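You operate a simulated robot arm through the tools that you are given. There is no shell and no other tool. Be economical: measure what you need, move in short steps, check, and stop when the job is done.

You are at the controls of a simulated robot arm. One attempt, no reset.

TASK
Put up the rack wing, bolt it and hang the wet teal towel and pillowcase on it.
Fine: the bolt is set before the wing is loaded; towel on the centre rail, pillowcase on the end rail.

It is judged by the outcome, as a careful person would: the job done as asked, and still so three seconds after it is handed in. It fails if anything else is knocked over, pushed out of place, dropped, spilled or broken. Flat cloth is picked up by pressing the open fingertips on it (5 to 10 N) and closing them slowly along it; thin cloth reads only 2 to 8 mm in the jaws.

THE ROBOT
A 7-joint arm with a two-finger parallel gripper, fixed in place. Base frame: the origin is at the foot of the arm, x ahead of it, y to its left, z up. Readings come in mm, degrees, newtons and seconds.
With the tool pointing down near the work surface it reaches from about 340 to 780 mm from the base axis. Its first joint turns from -166.0 to 166.0 degrees. Payload 3.91 kg.
The TCP is the grasp point between the finger pads, 30 mm short of the fingertips. In the tool frame z runs along the fingers and y along their closing line. The gripper opens to 110 mm. The fingers are 20 mm wide and 10 mm thick; the gripper's body (48 by 112 mm) begins 55 mm behind the TCP.
Orientation is that of the tool frame in the base frame, as a unit quaternion [x, y, z, w]. With the fingers straight down and closing along the base's y, the tool's x points along the base's -x, its y along +y and its z along -z.

THE INTERFACE
- The arm moves only by the tool apply_moves. Its argument "moves" is a list of rows, each a list of 6 numbers: the shift along the tool's x, y, z in cm, then the turn, a rotation vector about the tool's x, y, z in degrees. In form: [[tx, ty, tz, wx, wy, wz], ...]. A call has 1 to 10 rows; each row shifts and turns the commanded pose from where the row before left it, along the tool's axes as they then stand. "fingers" is the finger opening in cm, from 0 to 11, set as the call begins (left out, the last holds). Each row takes 0.2 s and may step no farther than 50 mm and 8.6 degrees from the row before; otherwise, or with a gripper value out of range, the whole call is refused. A pose out of reach is approached as far as the arm can. The call stops where the force on the tool passes 60 N (or 10 N more than at its start, if that is more) or the arm is blocked; 0.2 s more then pass. Each finger travels about 153 mm/s and halts on what it meets, pressing with about 24 N; the grip force reading is that of the motor and also rises with nothing between the fingers. The clock runs only during rows and for 0.2 s after the last one: add rows that do not move to give the fingers time. The reply holds the time, the measured pose of the TCP, the force on the tool along the base axes, the opening and the grip force, in the units named above and with some noise, with the torque about the TCP (base axes, N m) and any sound that the robot's microphone picked up, and new pictures: "views" is both (left out), scene, wrist or none.
- Cameras (640 x 400 px; columns grow to the right, rows downward): "scene" is fixed at [401.4, -498.8, 1319.2]; the picture's right is [0.99, -0.16, 0.00], its down [-0.10, -0.62, -0.78] and it looks along [0.13, 0.77, -0.63] (base axes); focal length 214 px, centre (320, 200). "wrist" rides on the gripper at [77, 7, -114] in the tool frame; the picture's right is [-0.09, 1.00, 0.00], its down [-0.80, -0.07, -0.59] and it looks along [-0.59, -0.05, 0.80] (tool axes); focal length 270 px, centre (320, 200). There is no depth. A picture from a camera that has moved, and an enlarged one, comes with that camera's place and axes in the base frame and with its lens.
- slide_trunk(by): slides the trunk up (or, below 0, down) by that many mm; the arm rides with it, the base frame stays. It gives what a move gives, with no picture.
- close_up(camera, box): a new picture of the part [left, top, right, bottom] of that camera's present view, enlarged. It takes no simulated time.
- finish_job(): hands the job in; it is judged then, once.

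Work in short steps. Places have to be worked out from the pictures, the camera data and where the tool is seen: move nearer, look again, correct. Check each grasp and each placing, and mend what went wrong. You have 120 turns and 200 pictures in all, those below and enlarged ones among them. Open the gripper and draw the arm clear of the work before you hand the job in, unless the task says otherwise; then end with one line.

The tools are called after ">>>" as a command line: name --pt "numbers of a row" for each row, then --argument value for the rest, lists and objects as JSON in quotes. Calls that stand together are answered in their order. apply_moves: Moves the arm, as the interface text tells. Its arguments: {"type":"object","properties":{"moves":{"type":"array","items":{"type":"array","items":{"type":"number"}}},"fingers":{"type":"number"},"views":{"type":"string","enum":["both","scene","wrist","none"]}},"required":["moves"]} The other tools are called the same way: slide_trunk (by) slides the trunk up or down; close_up (camera, box) takes an enlarged picture of a part of a camera's view; finish_job () hands the job in.

At the start:

```text
t: 0.0
tcp_pos: [464.8, 10.6, 1225.6]
tool_rot: [0.0, 1.0, 0.0, 0.0]
contact_force: [-0.2, -0.8, -0.3]
ft_torque: [0.01, -0.01, -0.03]
width: 109.8
gripper_force: 0.0
trunk travel left (down, up): [-475.0, 135.0]
```

scene: 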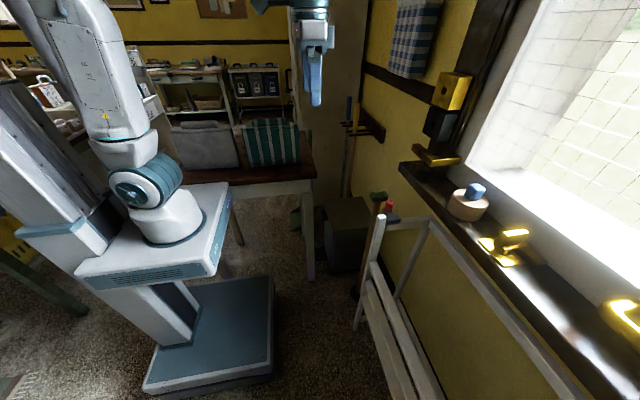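
wrist: 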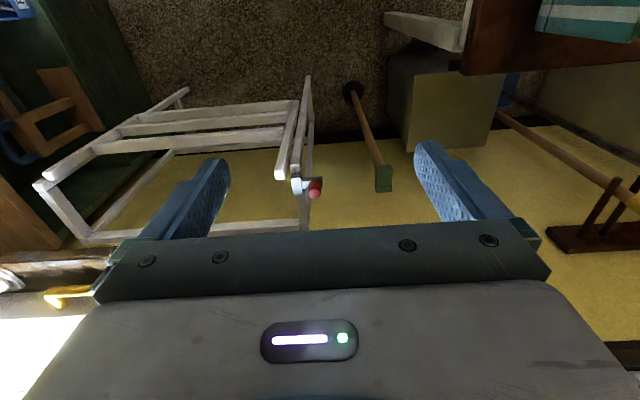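

I'll look closer at the rack and the cloths before moving.

>>> close_up --camera "scene" --box '[320, 170, 520, 400]'

>>> close_up --camera "scene" --box '[160, 60, 420, 220]'

>>> close_up --camera "wrist" --box '[20, 40, 420, 290]'

```text
1.74 times, centred on (420, 285) of scene
camera zoom: at [401.4, -498.8, 1319.2], right [0.99, -0.16, 0.0], down [-0.1, -0.62, -0.78], along [0.13, 0.77, -0.63], focal length 373 px, centre (146, 52)
```

zoom: 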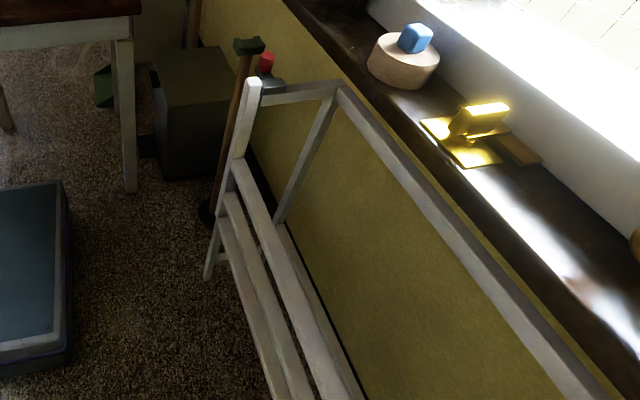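

```text
2.46 times, centred on (290, 140) of scene
camera zoom: at [401.4, -498.8, 1319.2], right [0.99, -0.16, 0.0], down [-0.1, -0.62, -0.78], along [0.13, 0.77, -0.63], focal length 528 px, centre (394, 348)
```

zoom: 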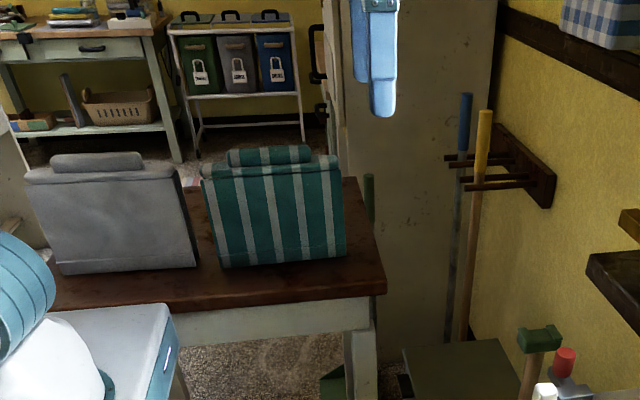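

```text
1.60 times, centred on (220, 165) of wrist
camera zoom: at [387.5, 15.1, 1338.4], right [0.09, 1.0, 0.0], down [0.8, -0.07, 0.59], along [0.59, -0.05, -0.8], focal length 432 px, centre (480, 256)
```

zoom: 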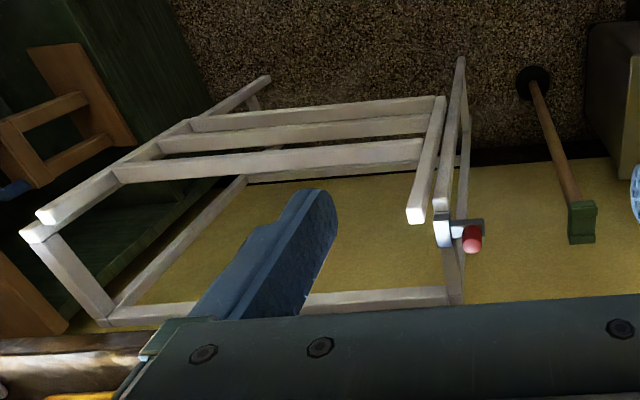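

The wing seems to hang from tips near (648,-87,885) and (626,-558,885), with the red bolt knob near (703,-22,878). I'll move sideways in front of the rack to see it better.

>>> apply_moves --pt "0.5 -4.4 0 0 0 0" --pt "0.5 -4.4 0 0 0 0" --pt "0.5 -4.4 0 0 0 0" --pt "0.5 -4.4 0 0 0 0" --pt "0.5 -4.4 0 0 0 0" --pt "0.5 -4.4 0 0 0 0" --views "both"

```text
t: 1.4
tcp_pos: [435.5, -256.6, 1224.1]
tool_rot: [0.0, 1.0, 0.001, 0.0]
contact_force: [-0.9, -0.1, -0.8]
ft_torque: [-0.03, -0.01, 0.02]
width: 110.0
gripper_force: 0.1
trunk travel left (down, up): [-475.0, 135.0]
camera wrist: at [358.6, -250.4, 1337.5], right [0.09, 1.0, 0.0], down [0.8, -0.07, 0.59], along [0.59, -0.05, -0.8], focal length 270 px, centre (320, 200)
```

scene: 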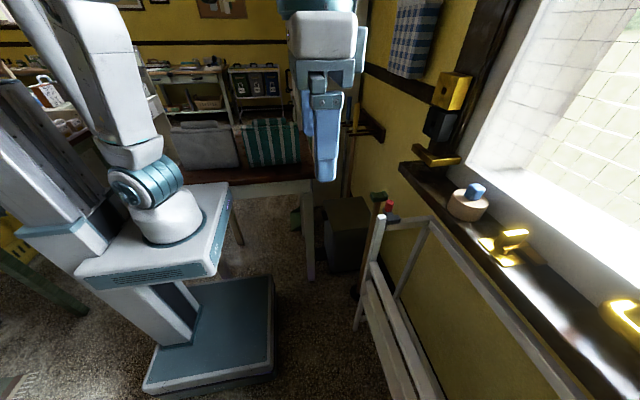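
wrist: 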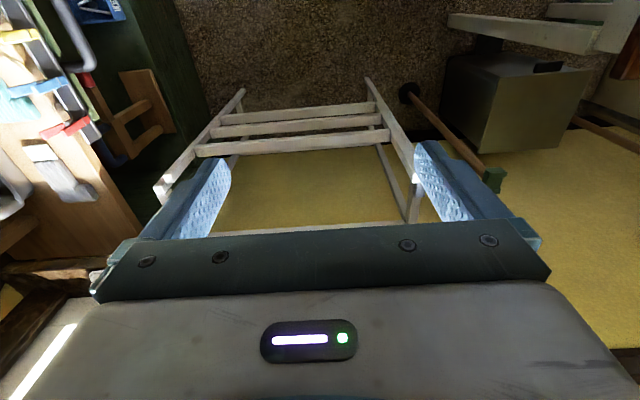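

Now I'll lower the trunk and tilt the tool toward the wall to view the rack from the front.

>>> slide_trunk --by -200

>>> apply_moves --pt "2 0 -1 0 -8 0" --pt "2 0 -1 0 -8 0" --pt "2 0 -1 0 -8 0" --pt "1 0 -1 0 -8 0" --views "both"

```text
t: 3.6
tcp_pos: [435.6, -253.4, 1023.0]
tool_rot: [0.001, 1.0, 0.0, 0.0]
contact_force: [0.9, 0.5, 0.1]
ft_torque: [0.0, 0.02, -0.04]
width: 110.0
gripper_force: 0.0
trunk travel left (down, up): [-275.0, 335.0]
```

```text
t: 4.6
tcp_pos: [359.3, -253.9, 1050.3]
tool_rot: [0.0, 0.961, -0.001, 0.277]
contact_force: [0.0, 0.0, 0.4]
ft_torque: [-0.07, 0.0, 0.01]
width: 110.2
gripper_force: 0.1
trunk travel left (down, up): [-275.0, 335.0]
camera wrist: at [232.7, -249.7, 1105.6], right [0.07, 1.0, 0.05], down [0.36, -0.07, 0.93], along [0.93, -0.05, -0.37], focal length 270 px, centre (320, 200)
```

scene: 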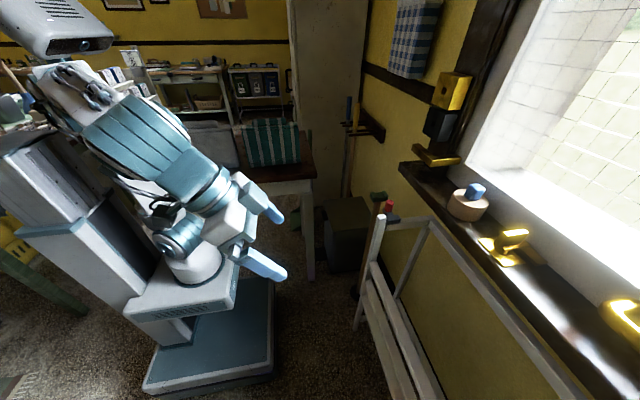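
wrist: 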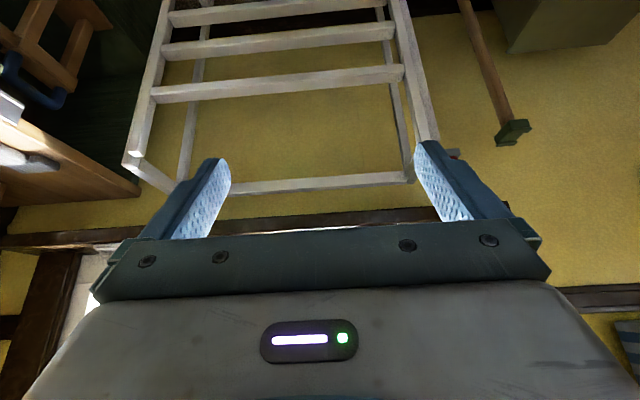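

The picture is upside down (up in space is down in the picture). I'll lower further to see the wing's lower end, and enlarge the hinge/bolt area.

>>> slide_trunk --by -130

>>> apply_moves --pt "0 -1 0 0 0 0" --pt "0 0 0 0 0 0" --views "both"

>>> close_up --camera "wrist" --box '[340, 0, 540, 240]'

```text
t: 6.2
tcp_pos: [359.8, -255.3, 919.9]
tool_rot: [0.0, 0.961, 0.0, 0.275]
contact_force: [-0.8, 0.4, -0.4]
ft_torque: [0.01, -0.04, 0.01]
width: 110.0
gripper_force: 0.1
trunk travel left (down, up): [-145.0, 465.0]
```

```text
t: 6.8
tcp_pos: [359.5, -264.9, 919.3]
tool_rot: [0.001, 0.961, 0.0, 0.275]
contact_force: [0.1, 0.2, -0.4]
ft_torque: [-0.02, -0.03, 0.0]
width: 110.1
gripper_force: 0.1
trunk travel left (down, up): [-145.0, 465.0]
camera wrist: at [232.6, -259.8, 975.4], right [0.07, 1.0, 0.05], down [0.36, -0.07, 0.93], along [0.93, -0.05, -0.37], focal length 270 px, centre (320, 200)
```

scene: 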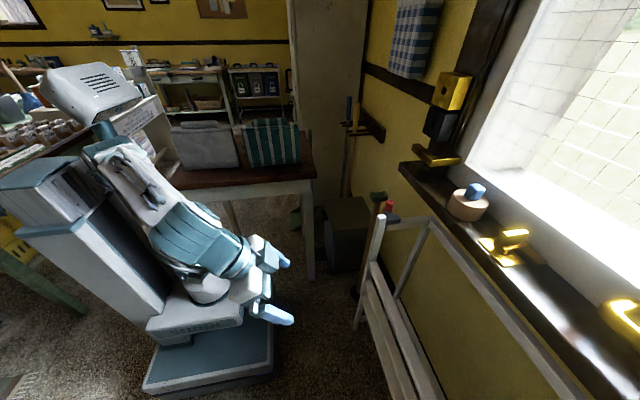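
wrist: 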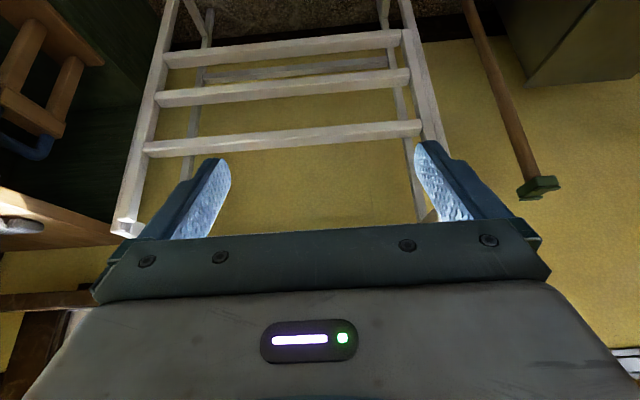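

```text
1.67 times, centred on (440, 120) of wrist
camera zoom: at [232.6, -259.8, 975.4], right [0.07, 1.0, 0.05], down [0.36, -0.07, 0.93], along [0.93, -0.05, -0.37], focal length 450 px, centre (120, 333)
```

zoom: 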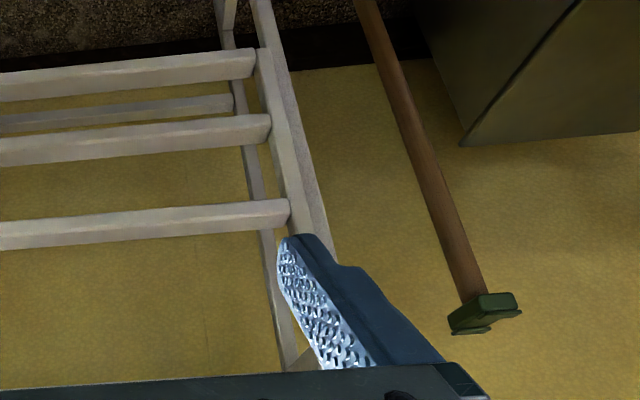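

Two bars at each side: an inner (wing) and outer (frame leg). I need the hinge/bolt detail, so I'll go back to tool-down, and view the +y top corner from close by.

>>> slide_trunk --by 180

>>> apply_moves --pt "0 4 0 0 8 0" --pt "0 4 0 0 8 0" --pt "0 4 0 0 8 0" --pt "0 4 0 0 8 0" --pt "-4 3 0 0 0 0" --pt "-4 3 0 0 0 0" --pt "-4 0 0 0 0 0" --pt "-4 0 0 0 0 0" --views "wrist"

```text
t: 8.8
tcp_pos: [358.6, -265.1, 1099.6]
tool_rot: [0.001, 0.961, 0.0, 0.275]
contact_force: [0.0, 0.2, -0.1]
ft_torque: [0.01, 0.0, -0.02]
width: 109.9
gripper_force: 0.0
trunk travel left (down, up): [-325.0, 285.0]
```

```text
t: 10.6
tcp_pos: [518.5, -44.6, 1101.1]
tool_rot: [0.0, 1.0, -0.001, 0.0]
contact_force: [-0.5, 0.4, 0.4]
ft_torque: [0.0, 0.0, -0.02]
width: 110.0
gripper_force: 0.0
trunk travel left (down, up): [-325.0, 285.0]
camera wrist: at [441.1, -39.5, 1214.5], right [0.09, 1.0, 0.0], down [0.8, -0.07, 0.59], along [0.59, -0.05, -0.8], focal length 270 px, centre (320, 200)
```

wrist: 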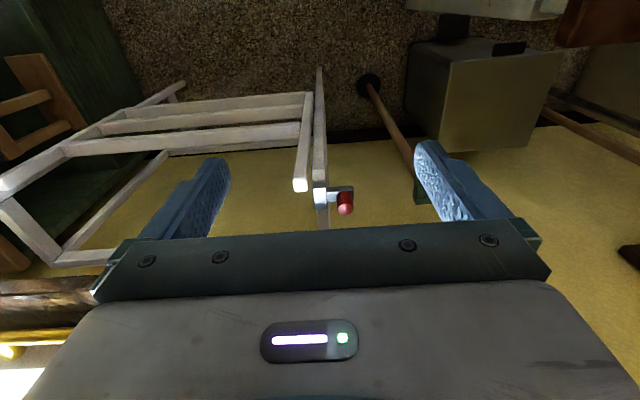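

>>> close_up --camera "wrist" --box '[240, 120, 400, 220]'

>>> close_up --camera "scene" --box '[340, 170, 450, 260]'

>>> close_up --camera "wrist" --box '[0, 60, 320, 260]'

```text
4.00 times, centred on (320, 170) of wrist
camera zoom: at [441.1, -39.5, 1214.5], right [0.09, 1.0, 0.0], down [0.8, -0.07, 0.59], along [0.59, -0.05, -0.8], focal length 1081 px, centre (320, 320)
```

zoom: 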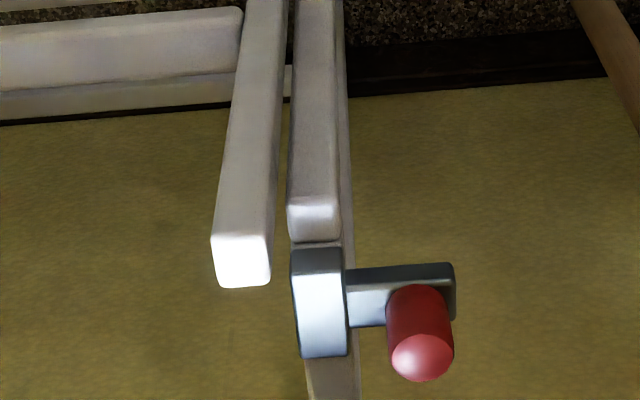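

```text
4.44 times, centred on (395, 215) of scene
camera zoom: at [401.4, -498.8, 1319.2], right [0.99, -0.16, 0.0], down [-0.1, -0.62, -0.78], along [0.13, 0.77, -0.63], focal length 953 px, centre (-13, 133)
```

zoom: 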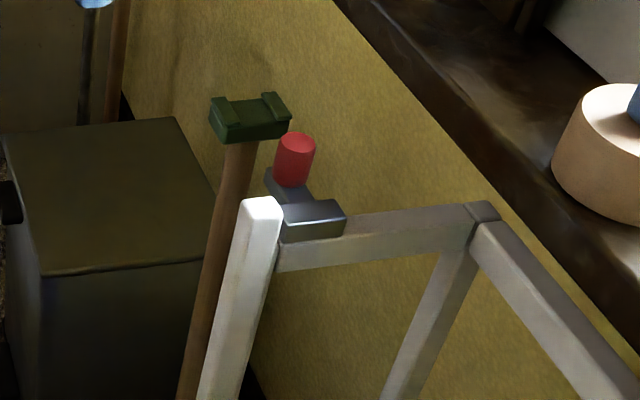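

```text
2.00 times, centred on (160, 160) of wrist
camera zoom: at [441.1, -39.5, 1214.5], right [0.09, 1.0, 0.0], down [0.8, -0.07, 0.59], along [0.59, -0.05, -0.8], focal length 541 px, centre (640, 280)
```

zoom: 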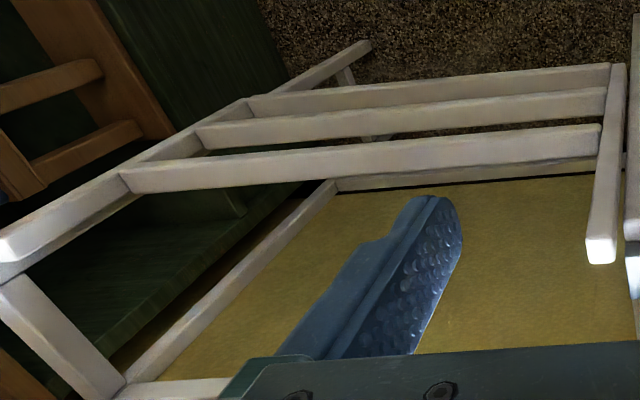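

The bolt is a slide with an upright red knob on a guide at (704,-21,889); it must slide toward -y over the wing's tail. To find the pivot I'll look from the +y side: turn the tool about its axis.

>>> apply_moves --pt "-4 4 1 0 0 0" --pt "-4 4 1 0 0 0" --pt "-4 4 1 0 0 0" --pt "0 0 0 0 0 8.5" --pt "0 0 0 0 0 8.5" --pt "0 0 0 0 0 8.5" --pt "0 0 0 0 0 8.5" --pt "0 0 0 0 0 8.5" --pt "0 0 0 0 0 8.5" --views "none"

>>> apply_moves --pt "0 0 0 0 0 8.5" --pt "0 0 0 0 0 8.5" --pt "0 0 0 0 0 8.5" --pt "0 0 0 0 0 8.5" --pt "0 0 0 0 0 5" --pt "0 0 0 0 -8.5 0" --pt "0 0 0 0 -8.5 0" --pt "0 0 0 0 -8.5 0" --pt "0 0 0 0 0 0" --views "both"

```text
refused: row 1 steps farther than a row can; nothing moved
```

```text
t: 12.6
tcp_pos: [518.5, -44.6, 1099.1]
tool_rot: [0.325, 0.919, -0.074, 0.209]
contact_force: [-0.6, 0.3, 0.6]
ft_torque: [0.02, 0.0, 0.0]
width: 110.1
gripper_force: 0.1
trunk travel left (down, up): [-325.0, 285.0]
camera wrist: at [429.7, 33.6, 1169.2], right [0.69, 0.72, 0.04], down [0.32, -0.35, 0.88], along [0.65, -0.59, -0.47], focal length 270 px, centre (320, 200)
```

scene: 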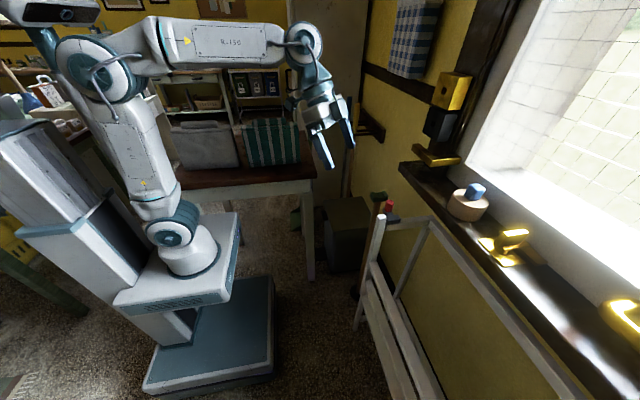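
wrist: 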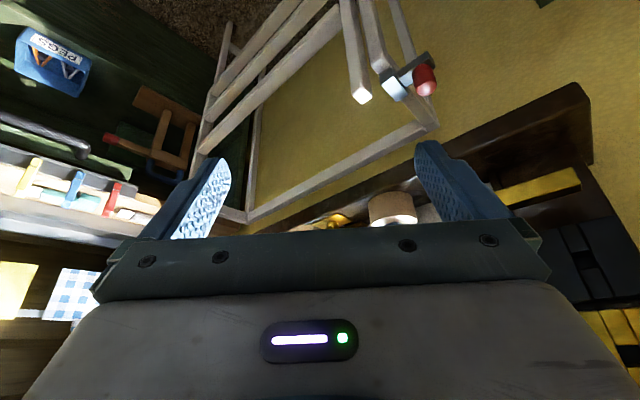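

I'll finish the turn about the vertical (downward is tool (0.43,0,0.90)), then translate.

>>> apply_moves --pt "0 0 0 3.66 0 7.65" --pt "0 0 0 3.66 0 7.65" --pt "0 0 0 3.66 0 7.65" --pt "0 0 0 3.66 0 7.65" --pt "0 0 0 3.66 0 7.65" --pt "0 4.5 0 0 0 0" --pt "0 4.5 0 0 0 0" --pt "0 4.5 0 0 0 0" --pt "3 0 0 0 0 0" --pt "3 0 0 0 0 0" --views "wrist"

```text
t: 14.8
tcp_pos: [644.7, 29.7, 1074.6]
tool_rot: [0.635, 0.74, -0.144, 0.168]
contact_force: [-0.2, 0.2, 0.0]
ft_torque: [0.02, -0.01, 0.02]
width: 110.2
gripper_force: 0.0
trunk travel left (down, up): [-325.0, 285.0]
camera wrist: at [632.5, 146.8, 1143.7], right [1.0, 0.07, 0.04], down [0.0, -0.47, 0.88], along [0.08, -0.88, -0.47], focal length 270 px, centre (320, 200)
```

wrist: 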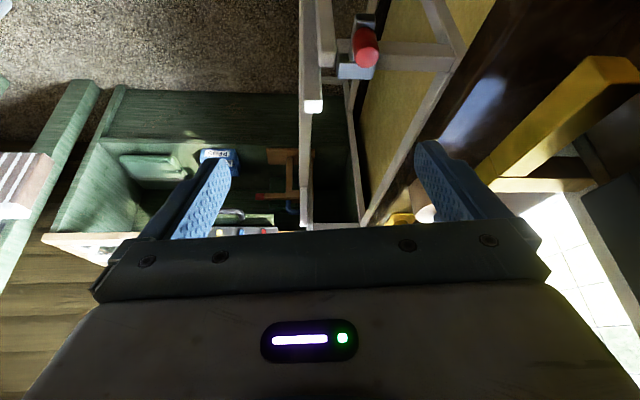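

>>> apply_moves --pt "3.6 0.7 2.2 0 0 0" --pt "3.6 0.7 2.2 0 0 0" --pt "3.6 0.7 2.2 0 0 0" --pt "3.6 0.7 2.2 0 0 0" --pt "0 0 0 0 0 0" --views "wrist"

>>> close_up --camera "wrist" --box '[240, 0, 440, 150]'

```text
t: 15.9
tcp_pos: [659.1, 126.3, 933.2]
tool_rot: [0.635, 0.74, -0.144, 0.168]
contact_force: [0.4, 0.9, 0.6]
ft_torque: [-0.01, 0.03, -0.01]
width: 110.2
gripper_force: 0.1
trunk travel left (down, up): [-325.0, 285.0]
camera wrist: at [648.3, 242.7, 1002.3], right [1.0, 0.07, 0.04], down [0.0, -0.47, 0.88], along [0.08, -0.88, -0.47], focal length 270 px, centre (320, 200)
```

wrist: 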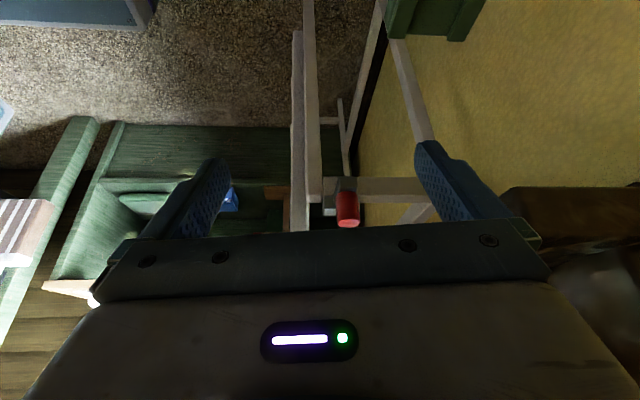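

```text
2.67 times, centred on (340, 75) of wrist
camera zoom: at [648.3, 242.7, 1002.3], right [1.0, 0.07, 0.04], down [0.0, -0.47, 0.88], along [0.08, -0.88, -0.47], focal length 721 px, centre (267, 533)
```

zoom: 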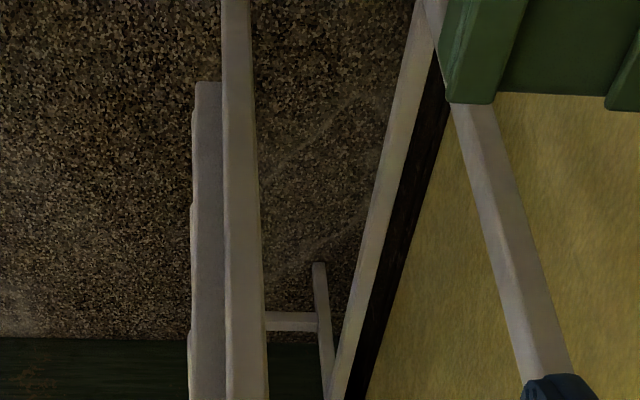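

>>> close_up --camera "wrist" --box '[270, 140, 390, 240]'

```text
4.00 times, centred on (330, 190) of wrist
camera zoom: at [648.3, 242.7, 1002.3], right [1.0, 0.07, 0.04], down [0.0, -0.47, 0.88], along [0.08, -0.88, -0.47], focal length 1081 px, centre (280, 240)
```

zoom: 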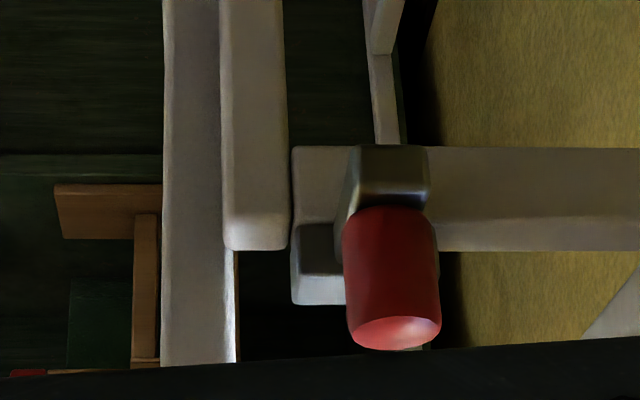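

The side view shows the wing arms (x≈650) hanging from a pivot near z≈835, tails up to z≈897, with rails near z≈688, 575 and 460. I'll grip the +y side arm at about z 630 with fingers pointing +x; first back off and turn the tool.

>>> apply_moves --pt "0 -4.8 0 0 0 0" --pt "0 -4.8 0 0 0 0" --pt "0 -4.8 0 0 0 0" --pt "0 -4.8 0 0 0 0" --pt "0 -3 0 0 0 0" --pt "0 0 0 -3.66 0 -7.65" --pt "0 0 0 -3.66 0 -7.65" --pt "0 0 0 -3.66 0 -7.65" --pt "0 0 0 -3.66 0 -7.65" --pt "0 0 0 -3.66 0 -7.65" --views "none"

>>> apply_moves --pt "0 -3 0 -3.36 0 -7.02" --pt "0 -4 0 -3.36 0 -7.02" --pt "0 -4 0 -3.36 0 -7.02" --pt "0 -4 0 -3.36 0 -7.02" --pt "0 -4 0 -3.36 0 -7.02" --pt "0 0 0 0 -8 0" --pt "0 0 0 0 -8 0" --pt "0 0 0 0 -8 0" --pt "0 0 0 0 -8 0" --views "wrist"

```text
t: 18.1
tcp_pos: [439.3, 89.8, 932.6]
tool_rot: [0.324, 0.92, -0.074, 0.208]
contact_force: [1.1, 0.5, -0.1]
ft_torque: [0.01, 0.0, 0.01]
width: 109.9
gripper_force: 0.3
trunk travel left (down, up): [-325.0, 285.0]
```

```text
t: 20.1
tcp_pos: [405.5, -98.8, 953.6]
tool_rot: [-0.005, 0.893, -0.012, 0.449]
contact_force: [-0.7, -0.3, 0.2]
ft_torque: [-0.02, 0.02, -0.02]
width: 109.9
gripper_force: 0.1
out of reach, approached as far as the arm can: row 8, 9
trunk travel left (down, up): [-325.0, 285.0]
camera wrist: at [268.1, -93.3, 959.5], right [0.05, 1.0, 0.05], down [0.0, -0.05, 1.0], along [1.0, -0.05, 0.0], focal length 270 px, centre (320, 200)
```

wrist: 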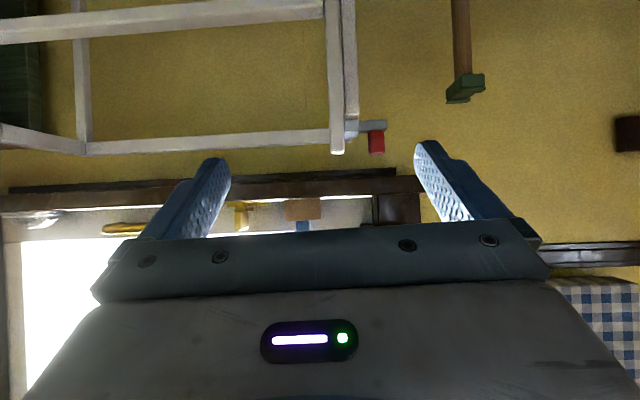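

>>> slide_trunk --by -310

>>> apply_moves --pt "-1.8 0 4 0 0 0" --pt "-1.8 0 4 0 0 0" --pt "0 0 0 0 -6 0" --pt "0 0 0 0 -7 0" --pt "0 0 0 0 -7 0" --pt "0 0 0 0 -7 0" --pt "0 0 0 0 0 0" --views "both"

```text
t: 21.6
tcp_pos: [410.2, -92.0, 807.2]
tool_rot: [-0.018, 0.908, -0.018, 0.419]
contact_force: [-0.3, 0.0, 0.1]
ft_torque: [0.01, 0.01, 0.0]
width: 110.0
gripper_force: 0.1
trunk travel left (down, up): [-205.0, 405.0]
stopped: the arm was blocked; the commanded pose is now the measured one
```

```text
t: 23.2
tcp_pos: [511.9, -97.6, 795.4]
tool_rot: [-0.021, 0.784, -0.014, 0.62]
contact_force: [0.5, -0.6, 0.0]
ft_torque: [0.0, -0.01, 0.01]
width: 110.0
gripper_force: 0.1
out of reach, approached as far as the arm can: row 5, 6
trunk travel left (down, up): [-205.0, 405.0]
camera wrist: at [382.6, -96.8, 744.9], right [0.0, 1.0, 0.04], down [-0.39, -0.03, 0.92], along [0.92, -0.02, 0.39], focal length 270 px, centre (320, 200)
```

scene: 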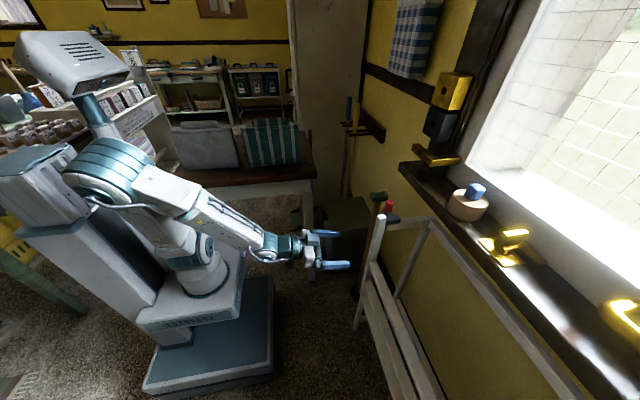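
wrist: 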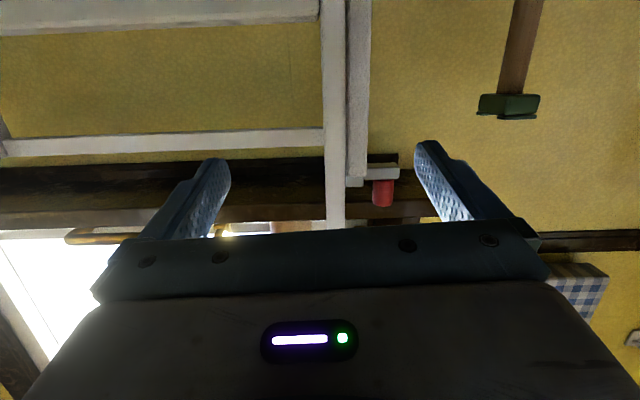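

Tool tilt is now ~77°, good enough since the pads hold the arm's side faces. Slide the trunk down again.

>>> slide_trunk --by -150

>>> apply_moves --pt "0 0 2 0 0 0" --pt "0 0 2 0 0 0" --views "wrist"

```text
t: 24.9
tcp_pos: [512.4, -97.9, 645.1]
tool_rot: [-0.02, 0.784, -0.014, 0.621]
contact_force: [-0.5, 0.4, -0.1]
ft_torque: [0.01, -0.01, 0.03]
width: 110.0
gripper_force: 0.1
trunk travel left (down, up): [-55.0, 555.0]
```

```text
t: 25.5
tcp_pos: [551.6, -97.0, 636.9]
tool_rot: [-0.021, 0.784, -0.015, 0.62]
contact_force: [-0.1, -0.6, -0.3]
ft_torque: [0.04, -0.06, -0.01]
width: 110.0
gripper_force: 0.2
trunk travel left (down, up): [-55.0, 555.0]
camera wrist: at [421.7, -96.9, 586.6], right [0.0, 1.0, 0.04], down [-0.39, -0.03, 0.92], along [0.92, -0.02, 0.39], focal length 270 px, centre (320, 200)
```

wrist: 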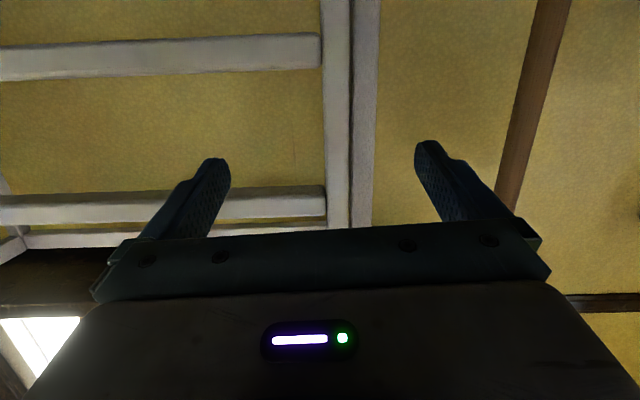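

Rails sit near z 684 and 568, so z≈625 is clear for the fingers; the side arm is at y≈-88, x 638–663. Advance so the tips reach x≈650.

>>> apply_moves --pt "-0.2 0.4 3 0 0 0" --pt "-0.2 0.4 3 0 0 0" --pt "0 0 0.9 0 0 0" --fingers 7 --views "both"

>>> close_up --camera "wrist" --box '[200, 60, 460, 260]'

```text
t: 26.3
tcp_pos: [619.5, -88.0, 623.1]
tool_rot: [-0.021, 0.785, -0.014, 0.62]
contact_force: [1.2, 0.4, 0.0]
ft_torque: [-0.01, -0.01, 0.01]
width: 70.0
gripper_force: 0.0
trunk travel left (down, up): [-55.0, 555.0]
camera wrist: at [489.1, -87.2, 573.3], right [0.0, 1.0, 0.04], down [-0.39, -0.03, 0.92], along [0.92, -0.02, 0.39], focal length 270 px, centre (320, 200)
```

scene: 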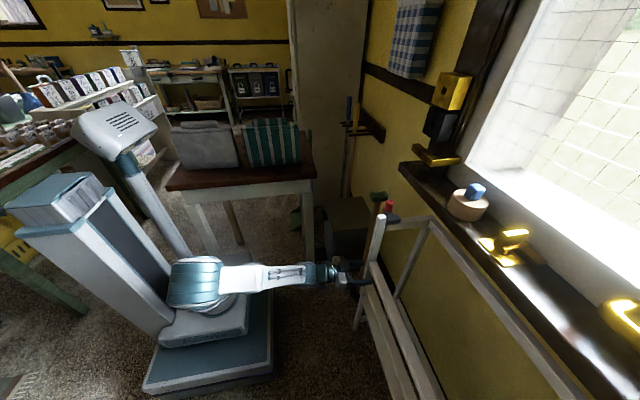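
wrist: 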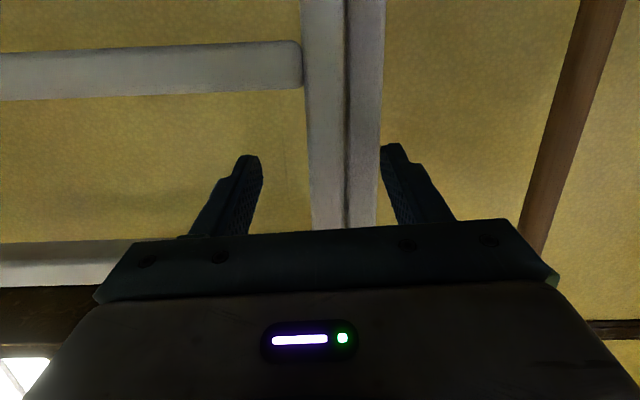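

```text
2.00 times, centred on (330, 160) of wrist
camera zoom: at [489.1, -87.2, 573.3], right [0.0, 1.0, 0.04], down [-0.39, -0.03, 0.92], along [0.92, -0.02, 0.39], focal length 541 px, centre (300, 280)
```

zoom: 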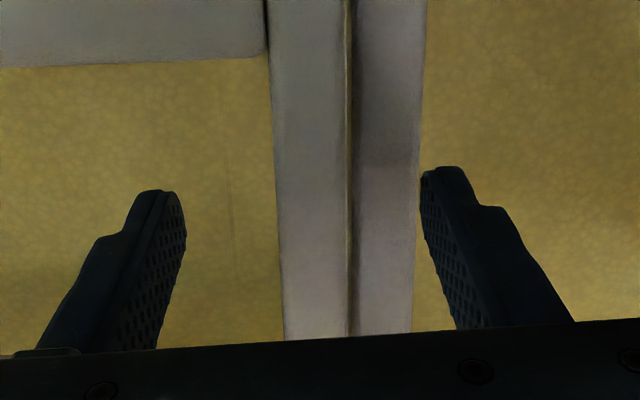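

Centred on the side arm. Close the fingers.

>>> apply_moves --pt "0 0 0 0 0 0" --pt "0 0 0 0 0 0" --pt "0 0 0 0 0 0" --fingers 1.5 --views "wrist"

```text
t: 27.1
tcp_pos: [618.7, -84.8, 621.9]
tool_rot: [-0.023, 0.784, -0.012, 0.62]
contact_force: [1.5, 22.3, -1.9]
ft_torque: [1.22, 0.47, 0.2]
width: 20.7
gripper_force: 44.9
trunk travel left (down, up): [-55.0, 555.0]
camera wrist: at [488.8, -84.9, 573.3], right [0.0, 1.0, 0.04], down [-0.39, -0.04, 0.92], along [0.92, -0.01, 0.39], focal length 270 px, centre (320, 200)
```

wrist: 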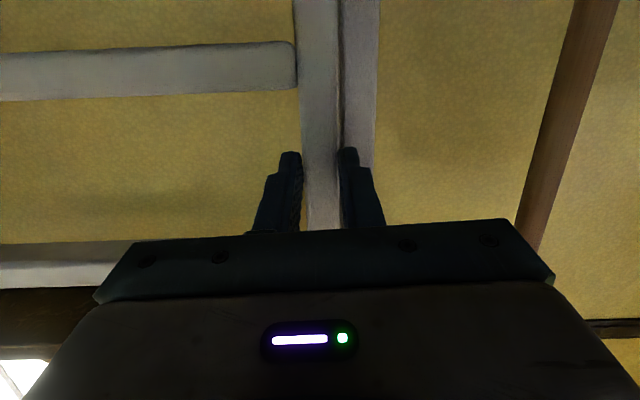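

Held: arm 20.7 mm wide, but I'm loading it sideways; ease 3.5 mm toward +y.

>>> apply_moves --pt "0 0.2 0 0 0 0" --pt "0 0.15 0 0 0 0" --pt "0 0 0 0 0 0" --views "none"

```text
t: 27.9
tcp_pos: [618.9, -85.4, 623.3]
tool_rot: [-0.021, 0.785, -0.014, 0.619]
contact_force: [-5.3, 20.2, -2.1]
ft_torque: [0.94, -0.01, 0.11]
width: 20.6
gripper_force: 45.2
trunk travel left (down, up): [-55.0, 555.0]
```

>>> apply_moves --pt "0 0.3 0 0 0 0" --pt "0 0 0 0 0 0" --views "none"

```text
t: 28.5
tcp_pos: [618.5, -84.9, 622.5]
tool_rot: [-0.019, 0.784, -0.015, 0.62]
contact_force: [-3.6, 6.2, -2.7]
ft_torque: [0.9, 0.74, 0.37]
width: 20.6
gripper_force: 45.1
trunk travel left (down, up): [-55.0, 555.0]
```

Now start raising: rotate the grip rigidly about the pivot (650, 835), which is at (-214,-19) mm in the tool frame: each 4° row is (0.08, 0, -1.5) cm.

>>> apply_moves --pt "0.08 0.1 -1.5 0 4 0" --pt "0.08 0 -1.5 0 4 0" --pt "0.08 0 -1.5 0 4 0" --pt "0 0 0 0 0 0" --views "both"

```text
t: 29.5
tcp_pos: [575.6, -84.2, 634.6]
tool_rot: [-0.017, 0.845, -0.018, 0.534]
contact_force: [0.5, -15.1, -2.1]
ft_torque: [0.62, 0.18, -0.39]
width: 20.5
gripper_force: 45.0
trunk travel left (down, up): [-55.0, 555.0]
camera wrist: at [438.0, -81.5, 612.5], right [0.03, 1.0, 0.03], down [-0.19, -0.03, 0.98], along [0.98, -0.03, 0.19], focal length 270 px, centre (320, 200)
```

scene: 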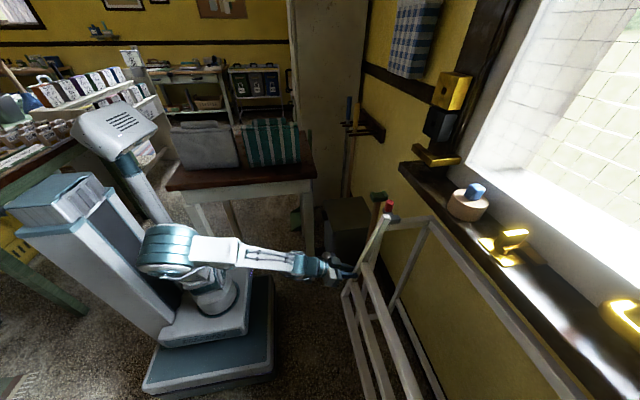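
wrist: 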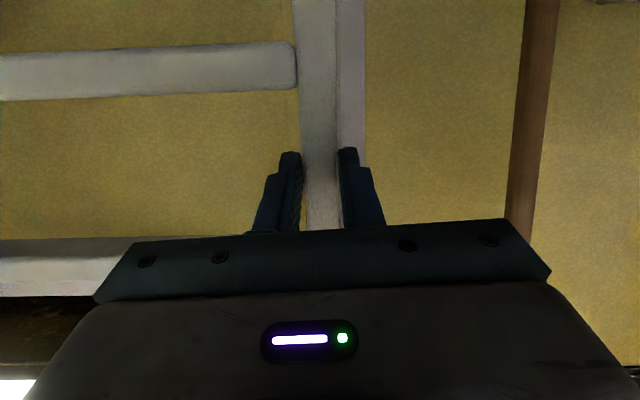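

The wing follows with little load. Continue raising with a small y correction.

>>> apply_moves --pt "0.08 -0.15 -1.5 0 4 0" --pt "0.08 0 -1.5 0 4 0" --pt "0.08 0 -1.5 0 4 0" --pt "0.08 0 -1.5 0 4 0" --pt "0.08 0 -1.5 0 4 0" --pt "0.08 0 -1.5 0 4 0" --pt "0 0 0 0 0 0" --views "both"

```text
t: 31.1
tcp_pos: [499.5, -83.5, 683.0]
tool_rot: [-0.013, 0.937, -0.021, 0.349]
contact_force: [20.0, -17.9, 12.1]
ft_torque: [0.61, 0.24, -0.61]
width: 20.6
gripper_force: 45.1
trunk travel left (down, up): [-55.0, 555.0]
camera wrist: at [366.7, -78.6, 718.1], right [0.05, 1.0, 0.01], down [0.22, -0.02, 0.98], along [0.97, -0.05, -0.22], focal length 270 px, centre (320, 200)
```

scene: 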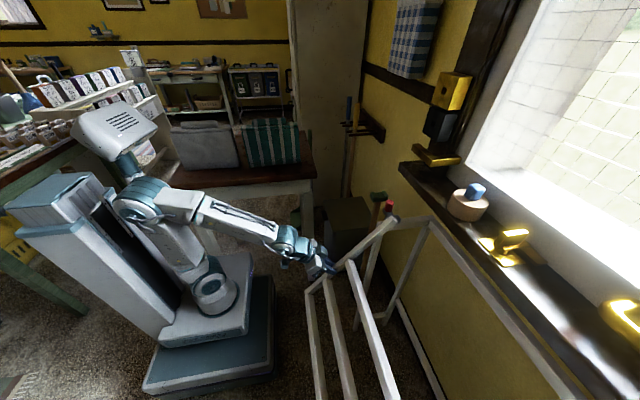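
wrist: 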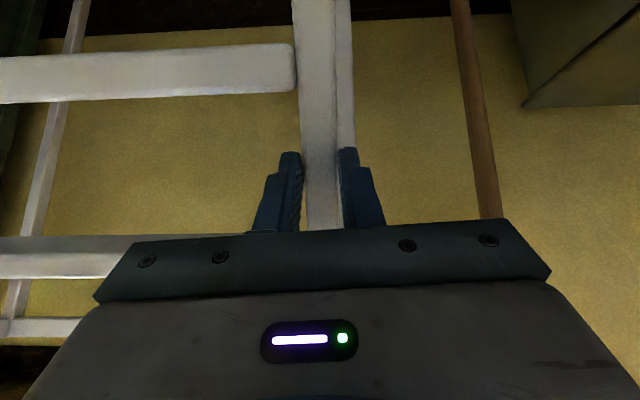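

Slight radial load: refined pivot ≈ (654,831). Correct and continue in smaller portions.

>>> apply_moves --pt "-0.3 -0.25 0.05 0 0 0" --pt "0.03 0 -1.5 0 4 0" --pt "0.03 0 -1.5 0 4 0" --pt "0.03 0 -1.5 0 4 0" --pt "0.03 0 -1.5 0 4 0" --pt "0.03 0 -1.5 0 4 0" --pt "0 0 0 0 0 0" --views "both"

```text
t: 32.7
tcp_pos: [459.5, -83.8, 743.8]
tool_rot: [-0.011, 0.984, -0.023, 0.177]
contact_force: [6.4, -16.7, -8.8]
ft_torque: [0.44, 1.22, -0.75]
width: 20.2
gripper_force: 45.0
trunk travel left (down, up): [-55.0, 555.0]
camera wrist: at [347.3, -76.3, 823.5], right [0.07, 1.0, -0.02], down [0.54, -0.02, 0.84], along [0.84, -0.07, -0.54], focal length 270 px, centre (320, 200)
```

scene: 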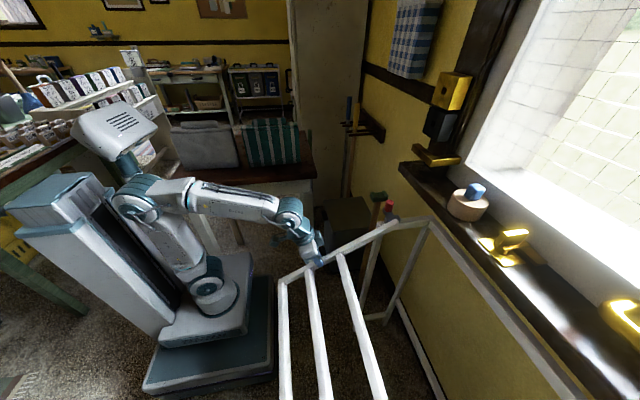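
wrist: 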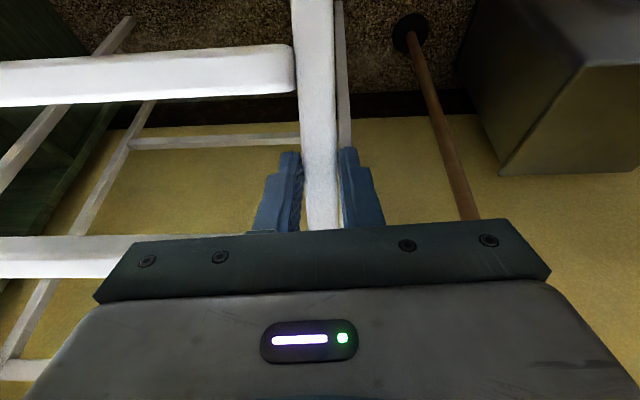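

>>> apply_moves --pt "0.03 -0.2 -1.5 0 4 0" --pt "0.03 0 -1.5 0 4 0" --pt "0.03 0 -1.5 0 4 0" --pt "0.03 0 -1.5 0 4 0" --pt "0.03 0 -1.5 0 4 0" --pt "0 0 0 0 0 0" --views "both"

>>> close_up --camera "scene" --box '[310, 170, 450, 270]'

```text
t: 34.1
tcp_pos: [443.1, -83.0, 819.7]
tool_rot: [-0.007, 1.0, -0.023, 0.005]
contact_force: [-4.2, -17.4, -6.1]
ft_torque: [0.15, 1.21, -0.88]
width: 20.1
gripper_force: 44.6
trunk travel left (down, up): [-55.0, 555.0]
camera wrist: at [364.4, -74.0, 931.2], right [0.07, 1.0, -0.05], down [0.8, -0.03, 0.61], along [0.6, -0.08, -0.79], focal length 270 px, centre (320, 200)
```

scene: 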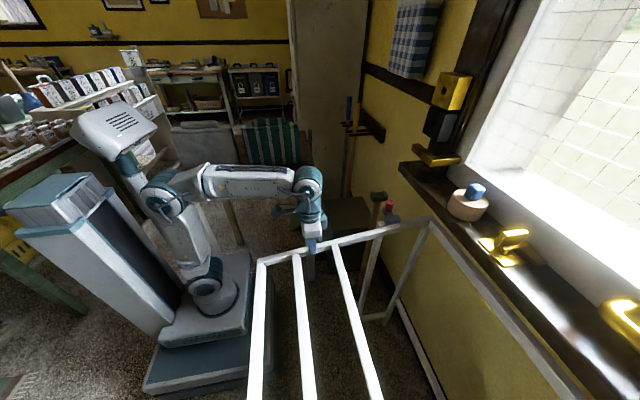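
wrist: 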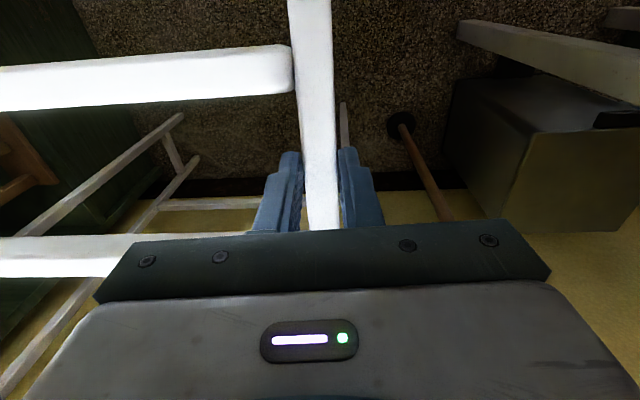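

```text
4.00 times, centred on (380, 220) of scene
camera zoom: at [401.4, -498.8, 1319.2], right [0.99, -0.16, 0.0], down [-0.1, -0.62, -0.78], along [0.13, 0.77, -0.63], focal length 858 px, centre (80, 120)
```

zoom: 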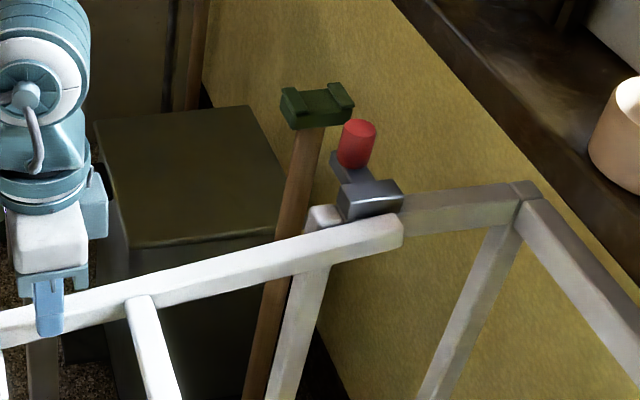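

About 13° left. Continue in small steps watching for a stop.

>>> apply_moves --pt "0.03 -0.2 -1.5 0 4 0" --pt "0.03 -0.1 -1.5 0 4 0" --pt "0 0 0 0 0 0" --views "none"

>>> close_up --camera "scene" --box '[310, 170, 450, 270]'

```text
t: 34.9
tcp_pos: [444.8, -84.3, 847.0]
tool_rot: [-0.007, 0.998, -0.024, -0.063]
contact_force: [6.9, -14.9, -0.7]
ft_torque: [0.08, 0.74, -0.73]
width: 19.9
gripper_force: 45.4
trunk travel left (down, up): [-55.0, 555.0]
```

```text
4.00 times, centred on (380, 220) of scene
camera zoom: at [401.4, -498.8, 1319.2], right [0.99, -0.16, 0.0], down [-0.1, -0.62, -0.78], along [0.13, 0.77, -0.63], focal length 858 px, centre (80, 120)
```

zoom: 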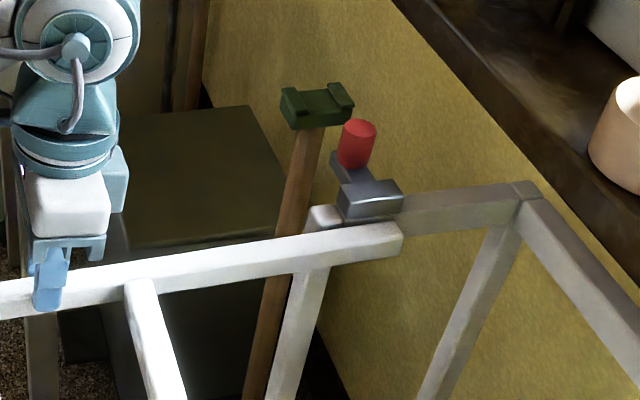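

>>> apply_moves --pt "0.03 -0.1 -0.75 0 2 0" --pt "0.03 0 -0.75 0 2 0" --pt "0 0 -0.5 0 1.5 0" --pt "0 0 0 0 0 0" --views "both"

>>> close_up --camera "scene" --box '[310, 170, 450, 270]'

```text
t: 35.9
tcp_pos: [446.0, -80.1, 869.7]
tool_rot: [-0.009, 0.993, -0.024, -0.111]
contact_force: [-0.8, -0.6, -0.5]
ft_torque: [0.03, 0.0, 0.0]
width: 15.2
gripper_force: 0.0
trunk travel left (down, up): [-55.0, 555.0]
camera wrist: at [396.1, -70.5, 996.7], right [0.07, 1.0, -0.07], down [0.91, -0.03, 0.41], along [0.4, -0.09, -0.91], focal length 270 px, centre (320, 200)
```

scene: 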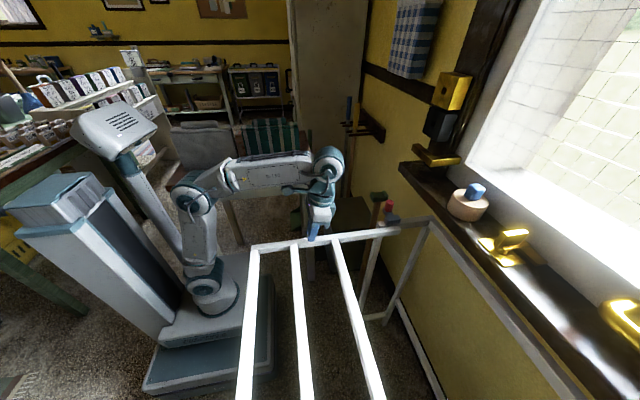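
wrist: 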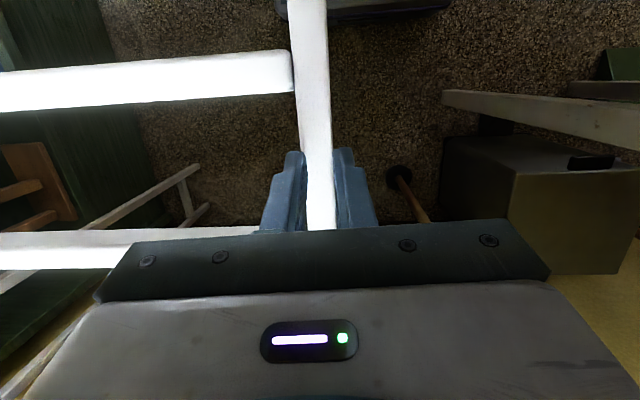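

```text
4.00 times, centred on (380, 220) of scene
camera zoom: at [401.4, -498.8, 1319.2], right [0.99, -0.16, 0.0], down [-0.1, -0.62, -0.78], along [0.13, 0.77, -0.63], focal length 858 px, centre (80, 120)
```

zoom: 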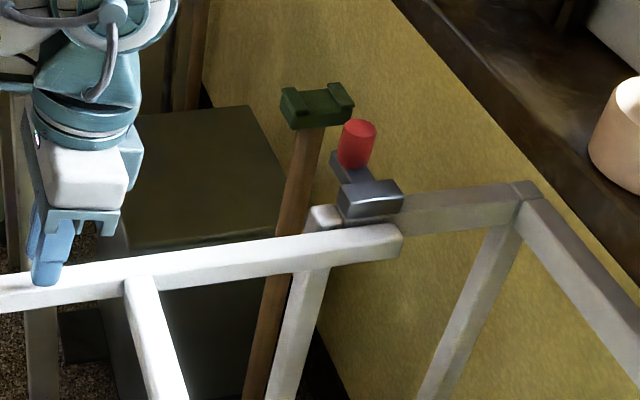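

The fingers slipped off the top, but the wing stays up by hinge friction (about 2–3° short). Regrasp deeper, and raise the rest.

>>> apply_moves --pt "0 0 0 0 -4 0" --pt "0 0 0 0 -4 0" --pt "0 -0.3 1.5 0 -4 0" --pt "0 0 1.5 0 0 0" --pt "0 0 0 0 0 0" --fingers 6 --views "both"

```text
t: 37.1
tcp_pos: [443.6, -86.8, 838.3]
tool_rot: [-0.007, 1.0, -0.023, -0.007]
contact_force: [-0.5, 0.1, 0.0]
ft_torque: [0.05, -0.02, -0.01]
width: 60.0
gripper_force: 0.1
trunk travel left (down, up): [-55.0, 555.0]
camera wrist: at [368.0, -77.5, 952.7], right [0.07, 1.0, -0.05], down [0.81, -0.03, 0.59], along [0.58, -0.08, -0.81], focal length 270 px, centre (320, 200)
```

scene: 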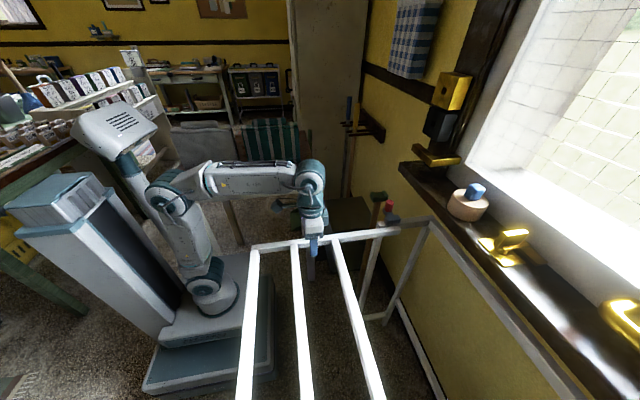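
wrist: 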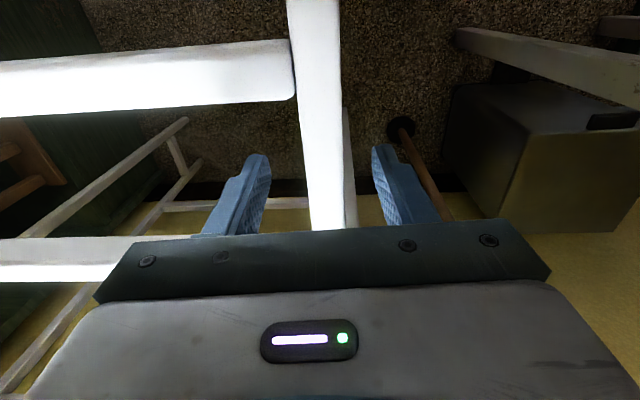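

Close and lift ~12 mm with a 3° turn.

>>> apply_moves --pt "0 0.2 0 0 0 0" --pt "0 0 0 0 0 0" --pt "0 0 -0.4 0 1 0" --pt "0 0 -0.4 0 1 0" --pt "0 0 -0.4 0 1 0" --pt "0 0 0 0 0 0" --fingers 1.5 --views "none"

>>> close_up --camera "scene" --box '[310, 170, 450, 270]'

```text
t: 38.5
tcp_pos: [444.6, -84.4, 846.9]
tool_rot: [-0.007, 0.999, -0.024, -0.038]
contact_force: [-5.2, 7.9, -43.6]
ft_torque: [1.14, 0.0, -0.98]
width: 20.9
gripper_force: 45.1
trunk travel left (down, up): [-55.0, 555.0]
```

```text
4.00 times, centred on (380, 220) of scene
camera zoom: at [401.4, -498.8, 1319.2], right [0.99, -0.16, 0.0], down [-0.1, -0.62, -0.78], along [0.13, 0.77, -0.63], focal length 858 px, centre (80, 120)
```

zoom: 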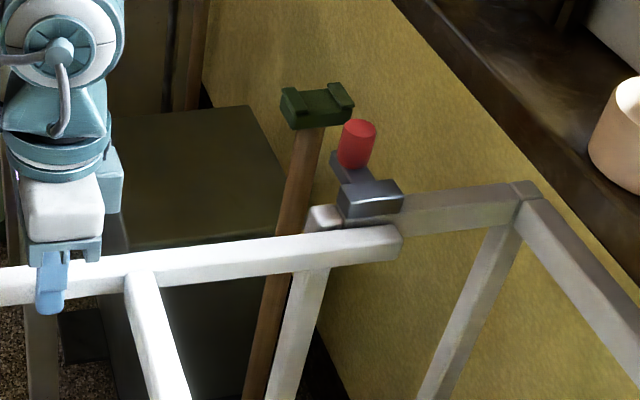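

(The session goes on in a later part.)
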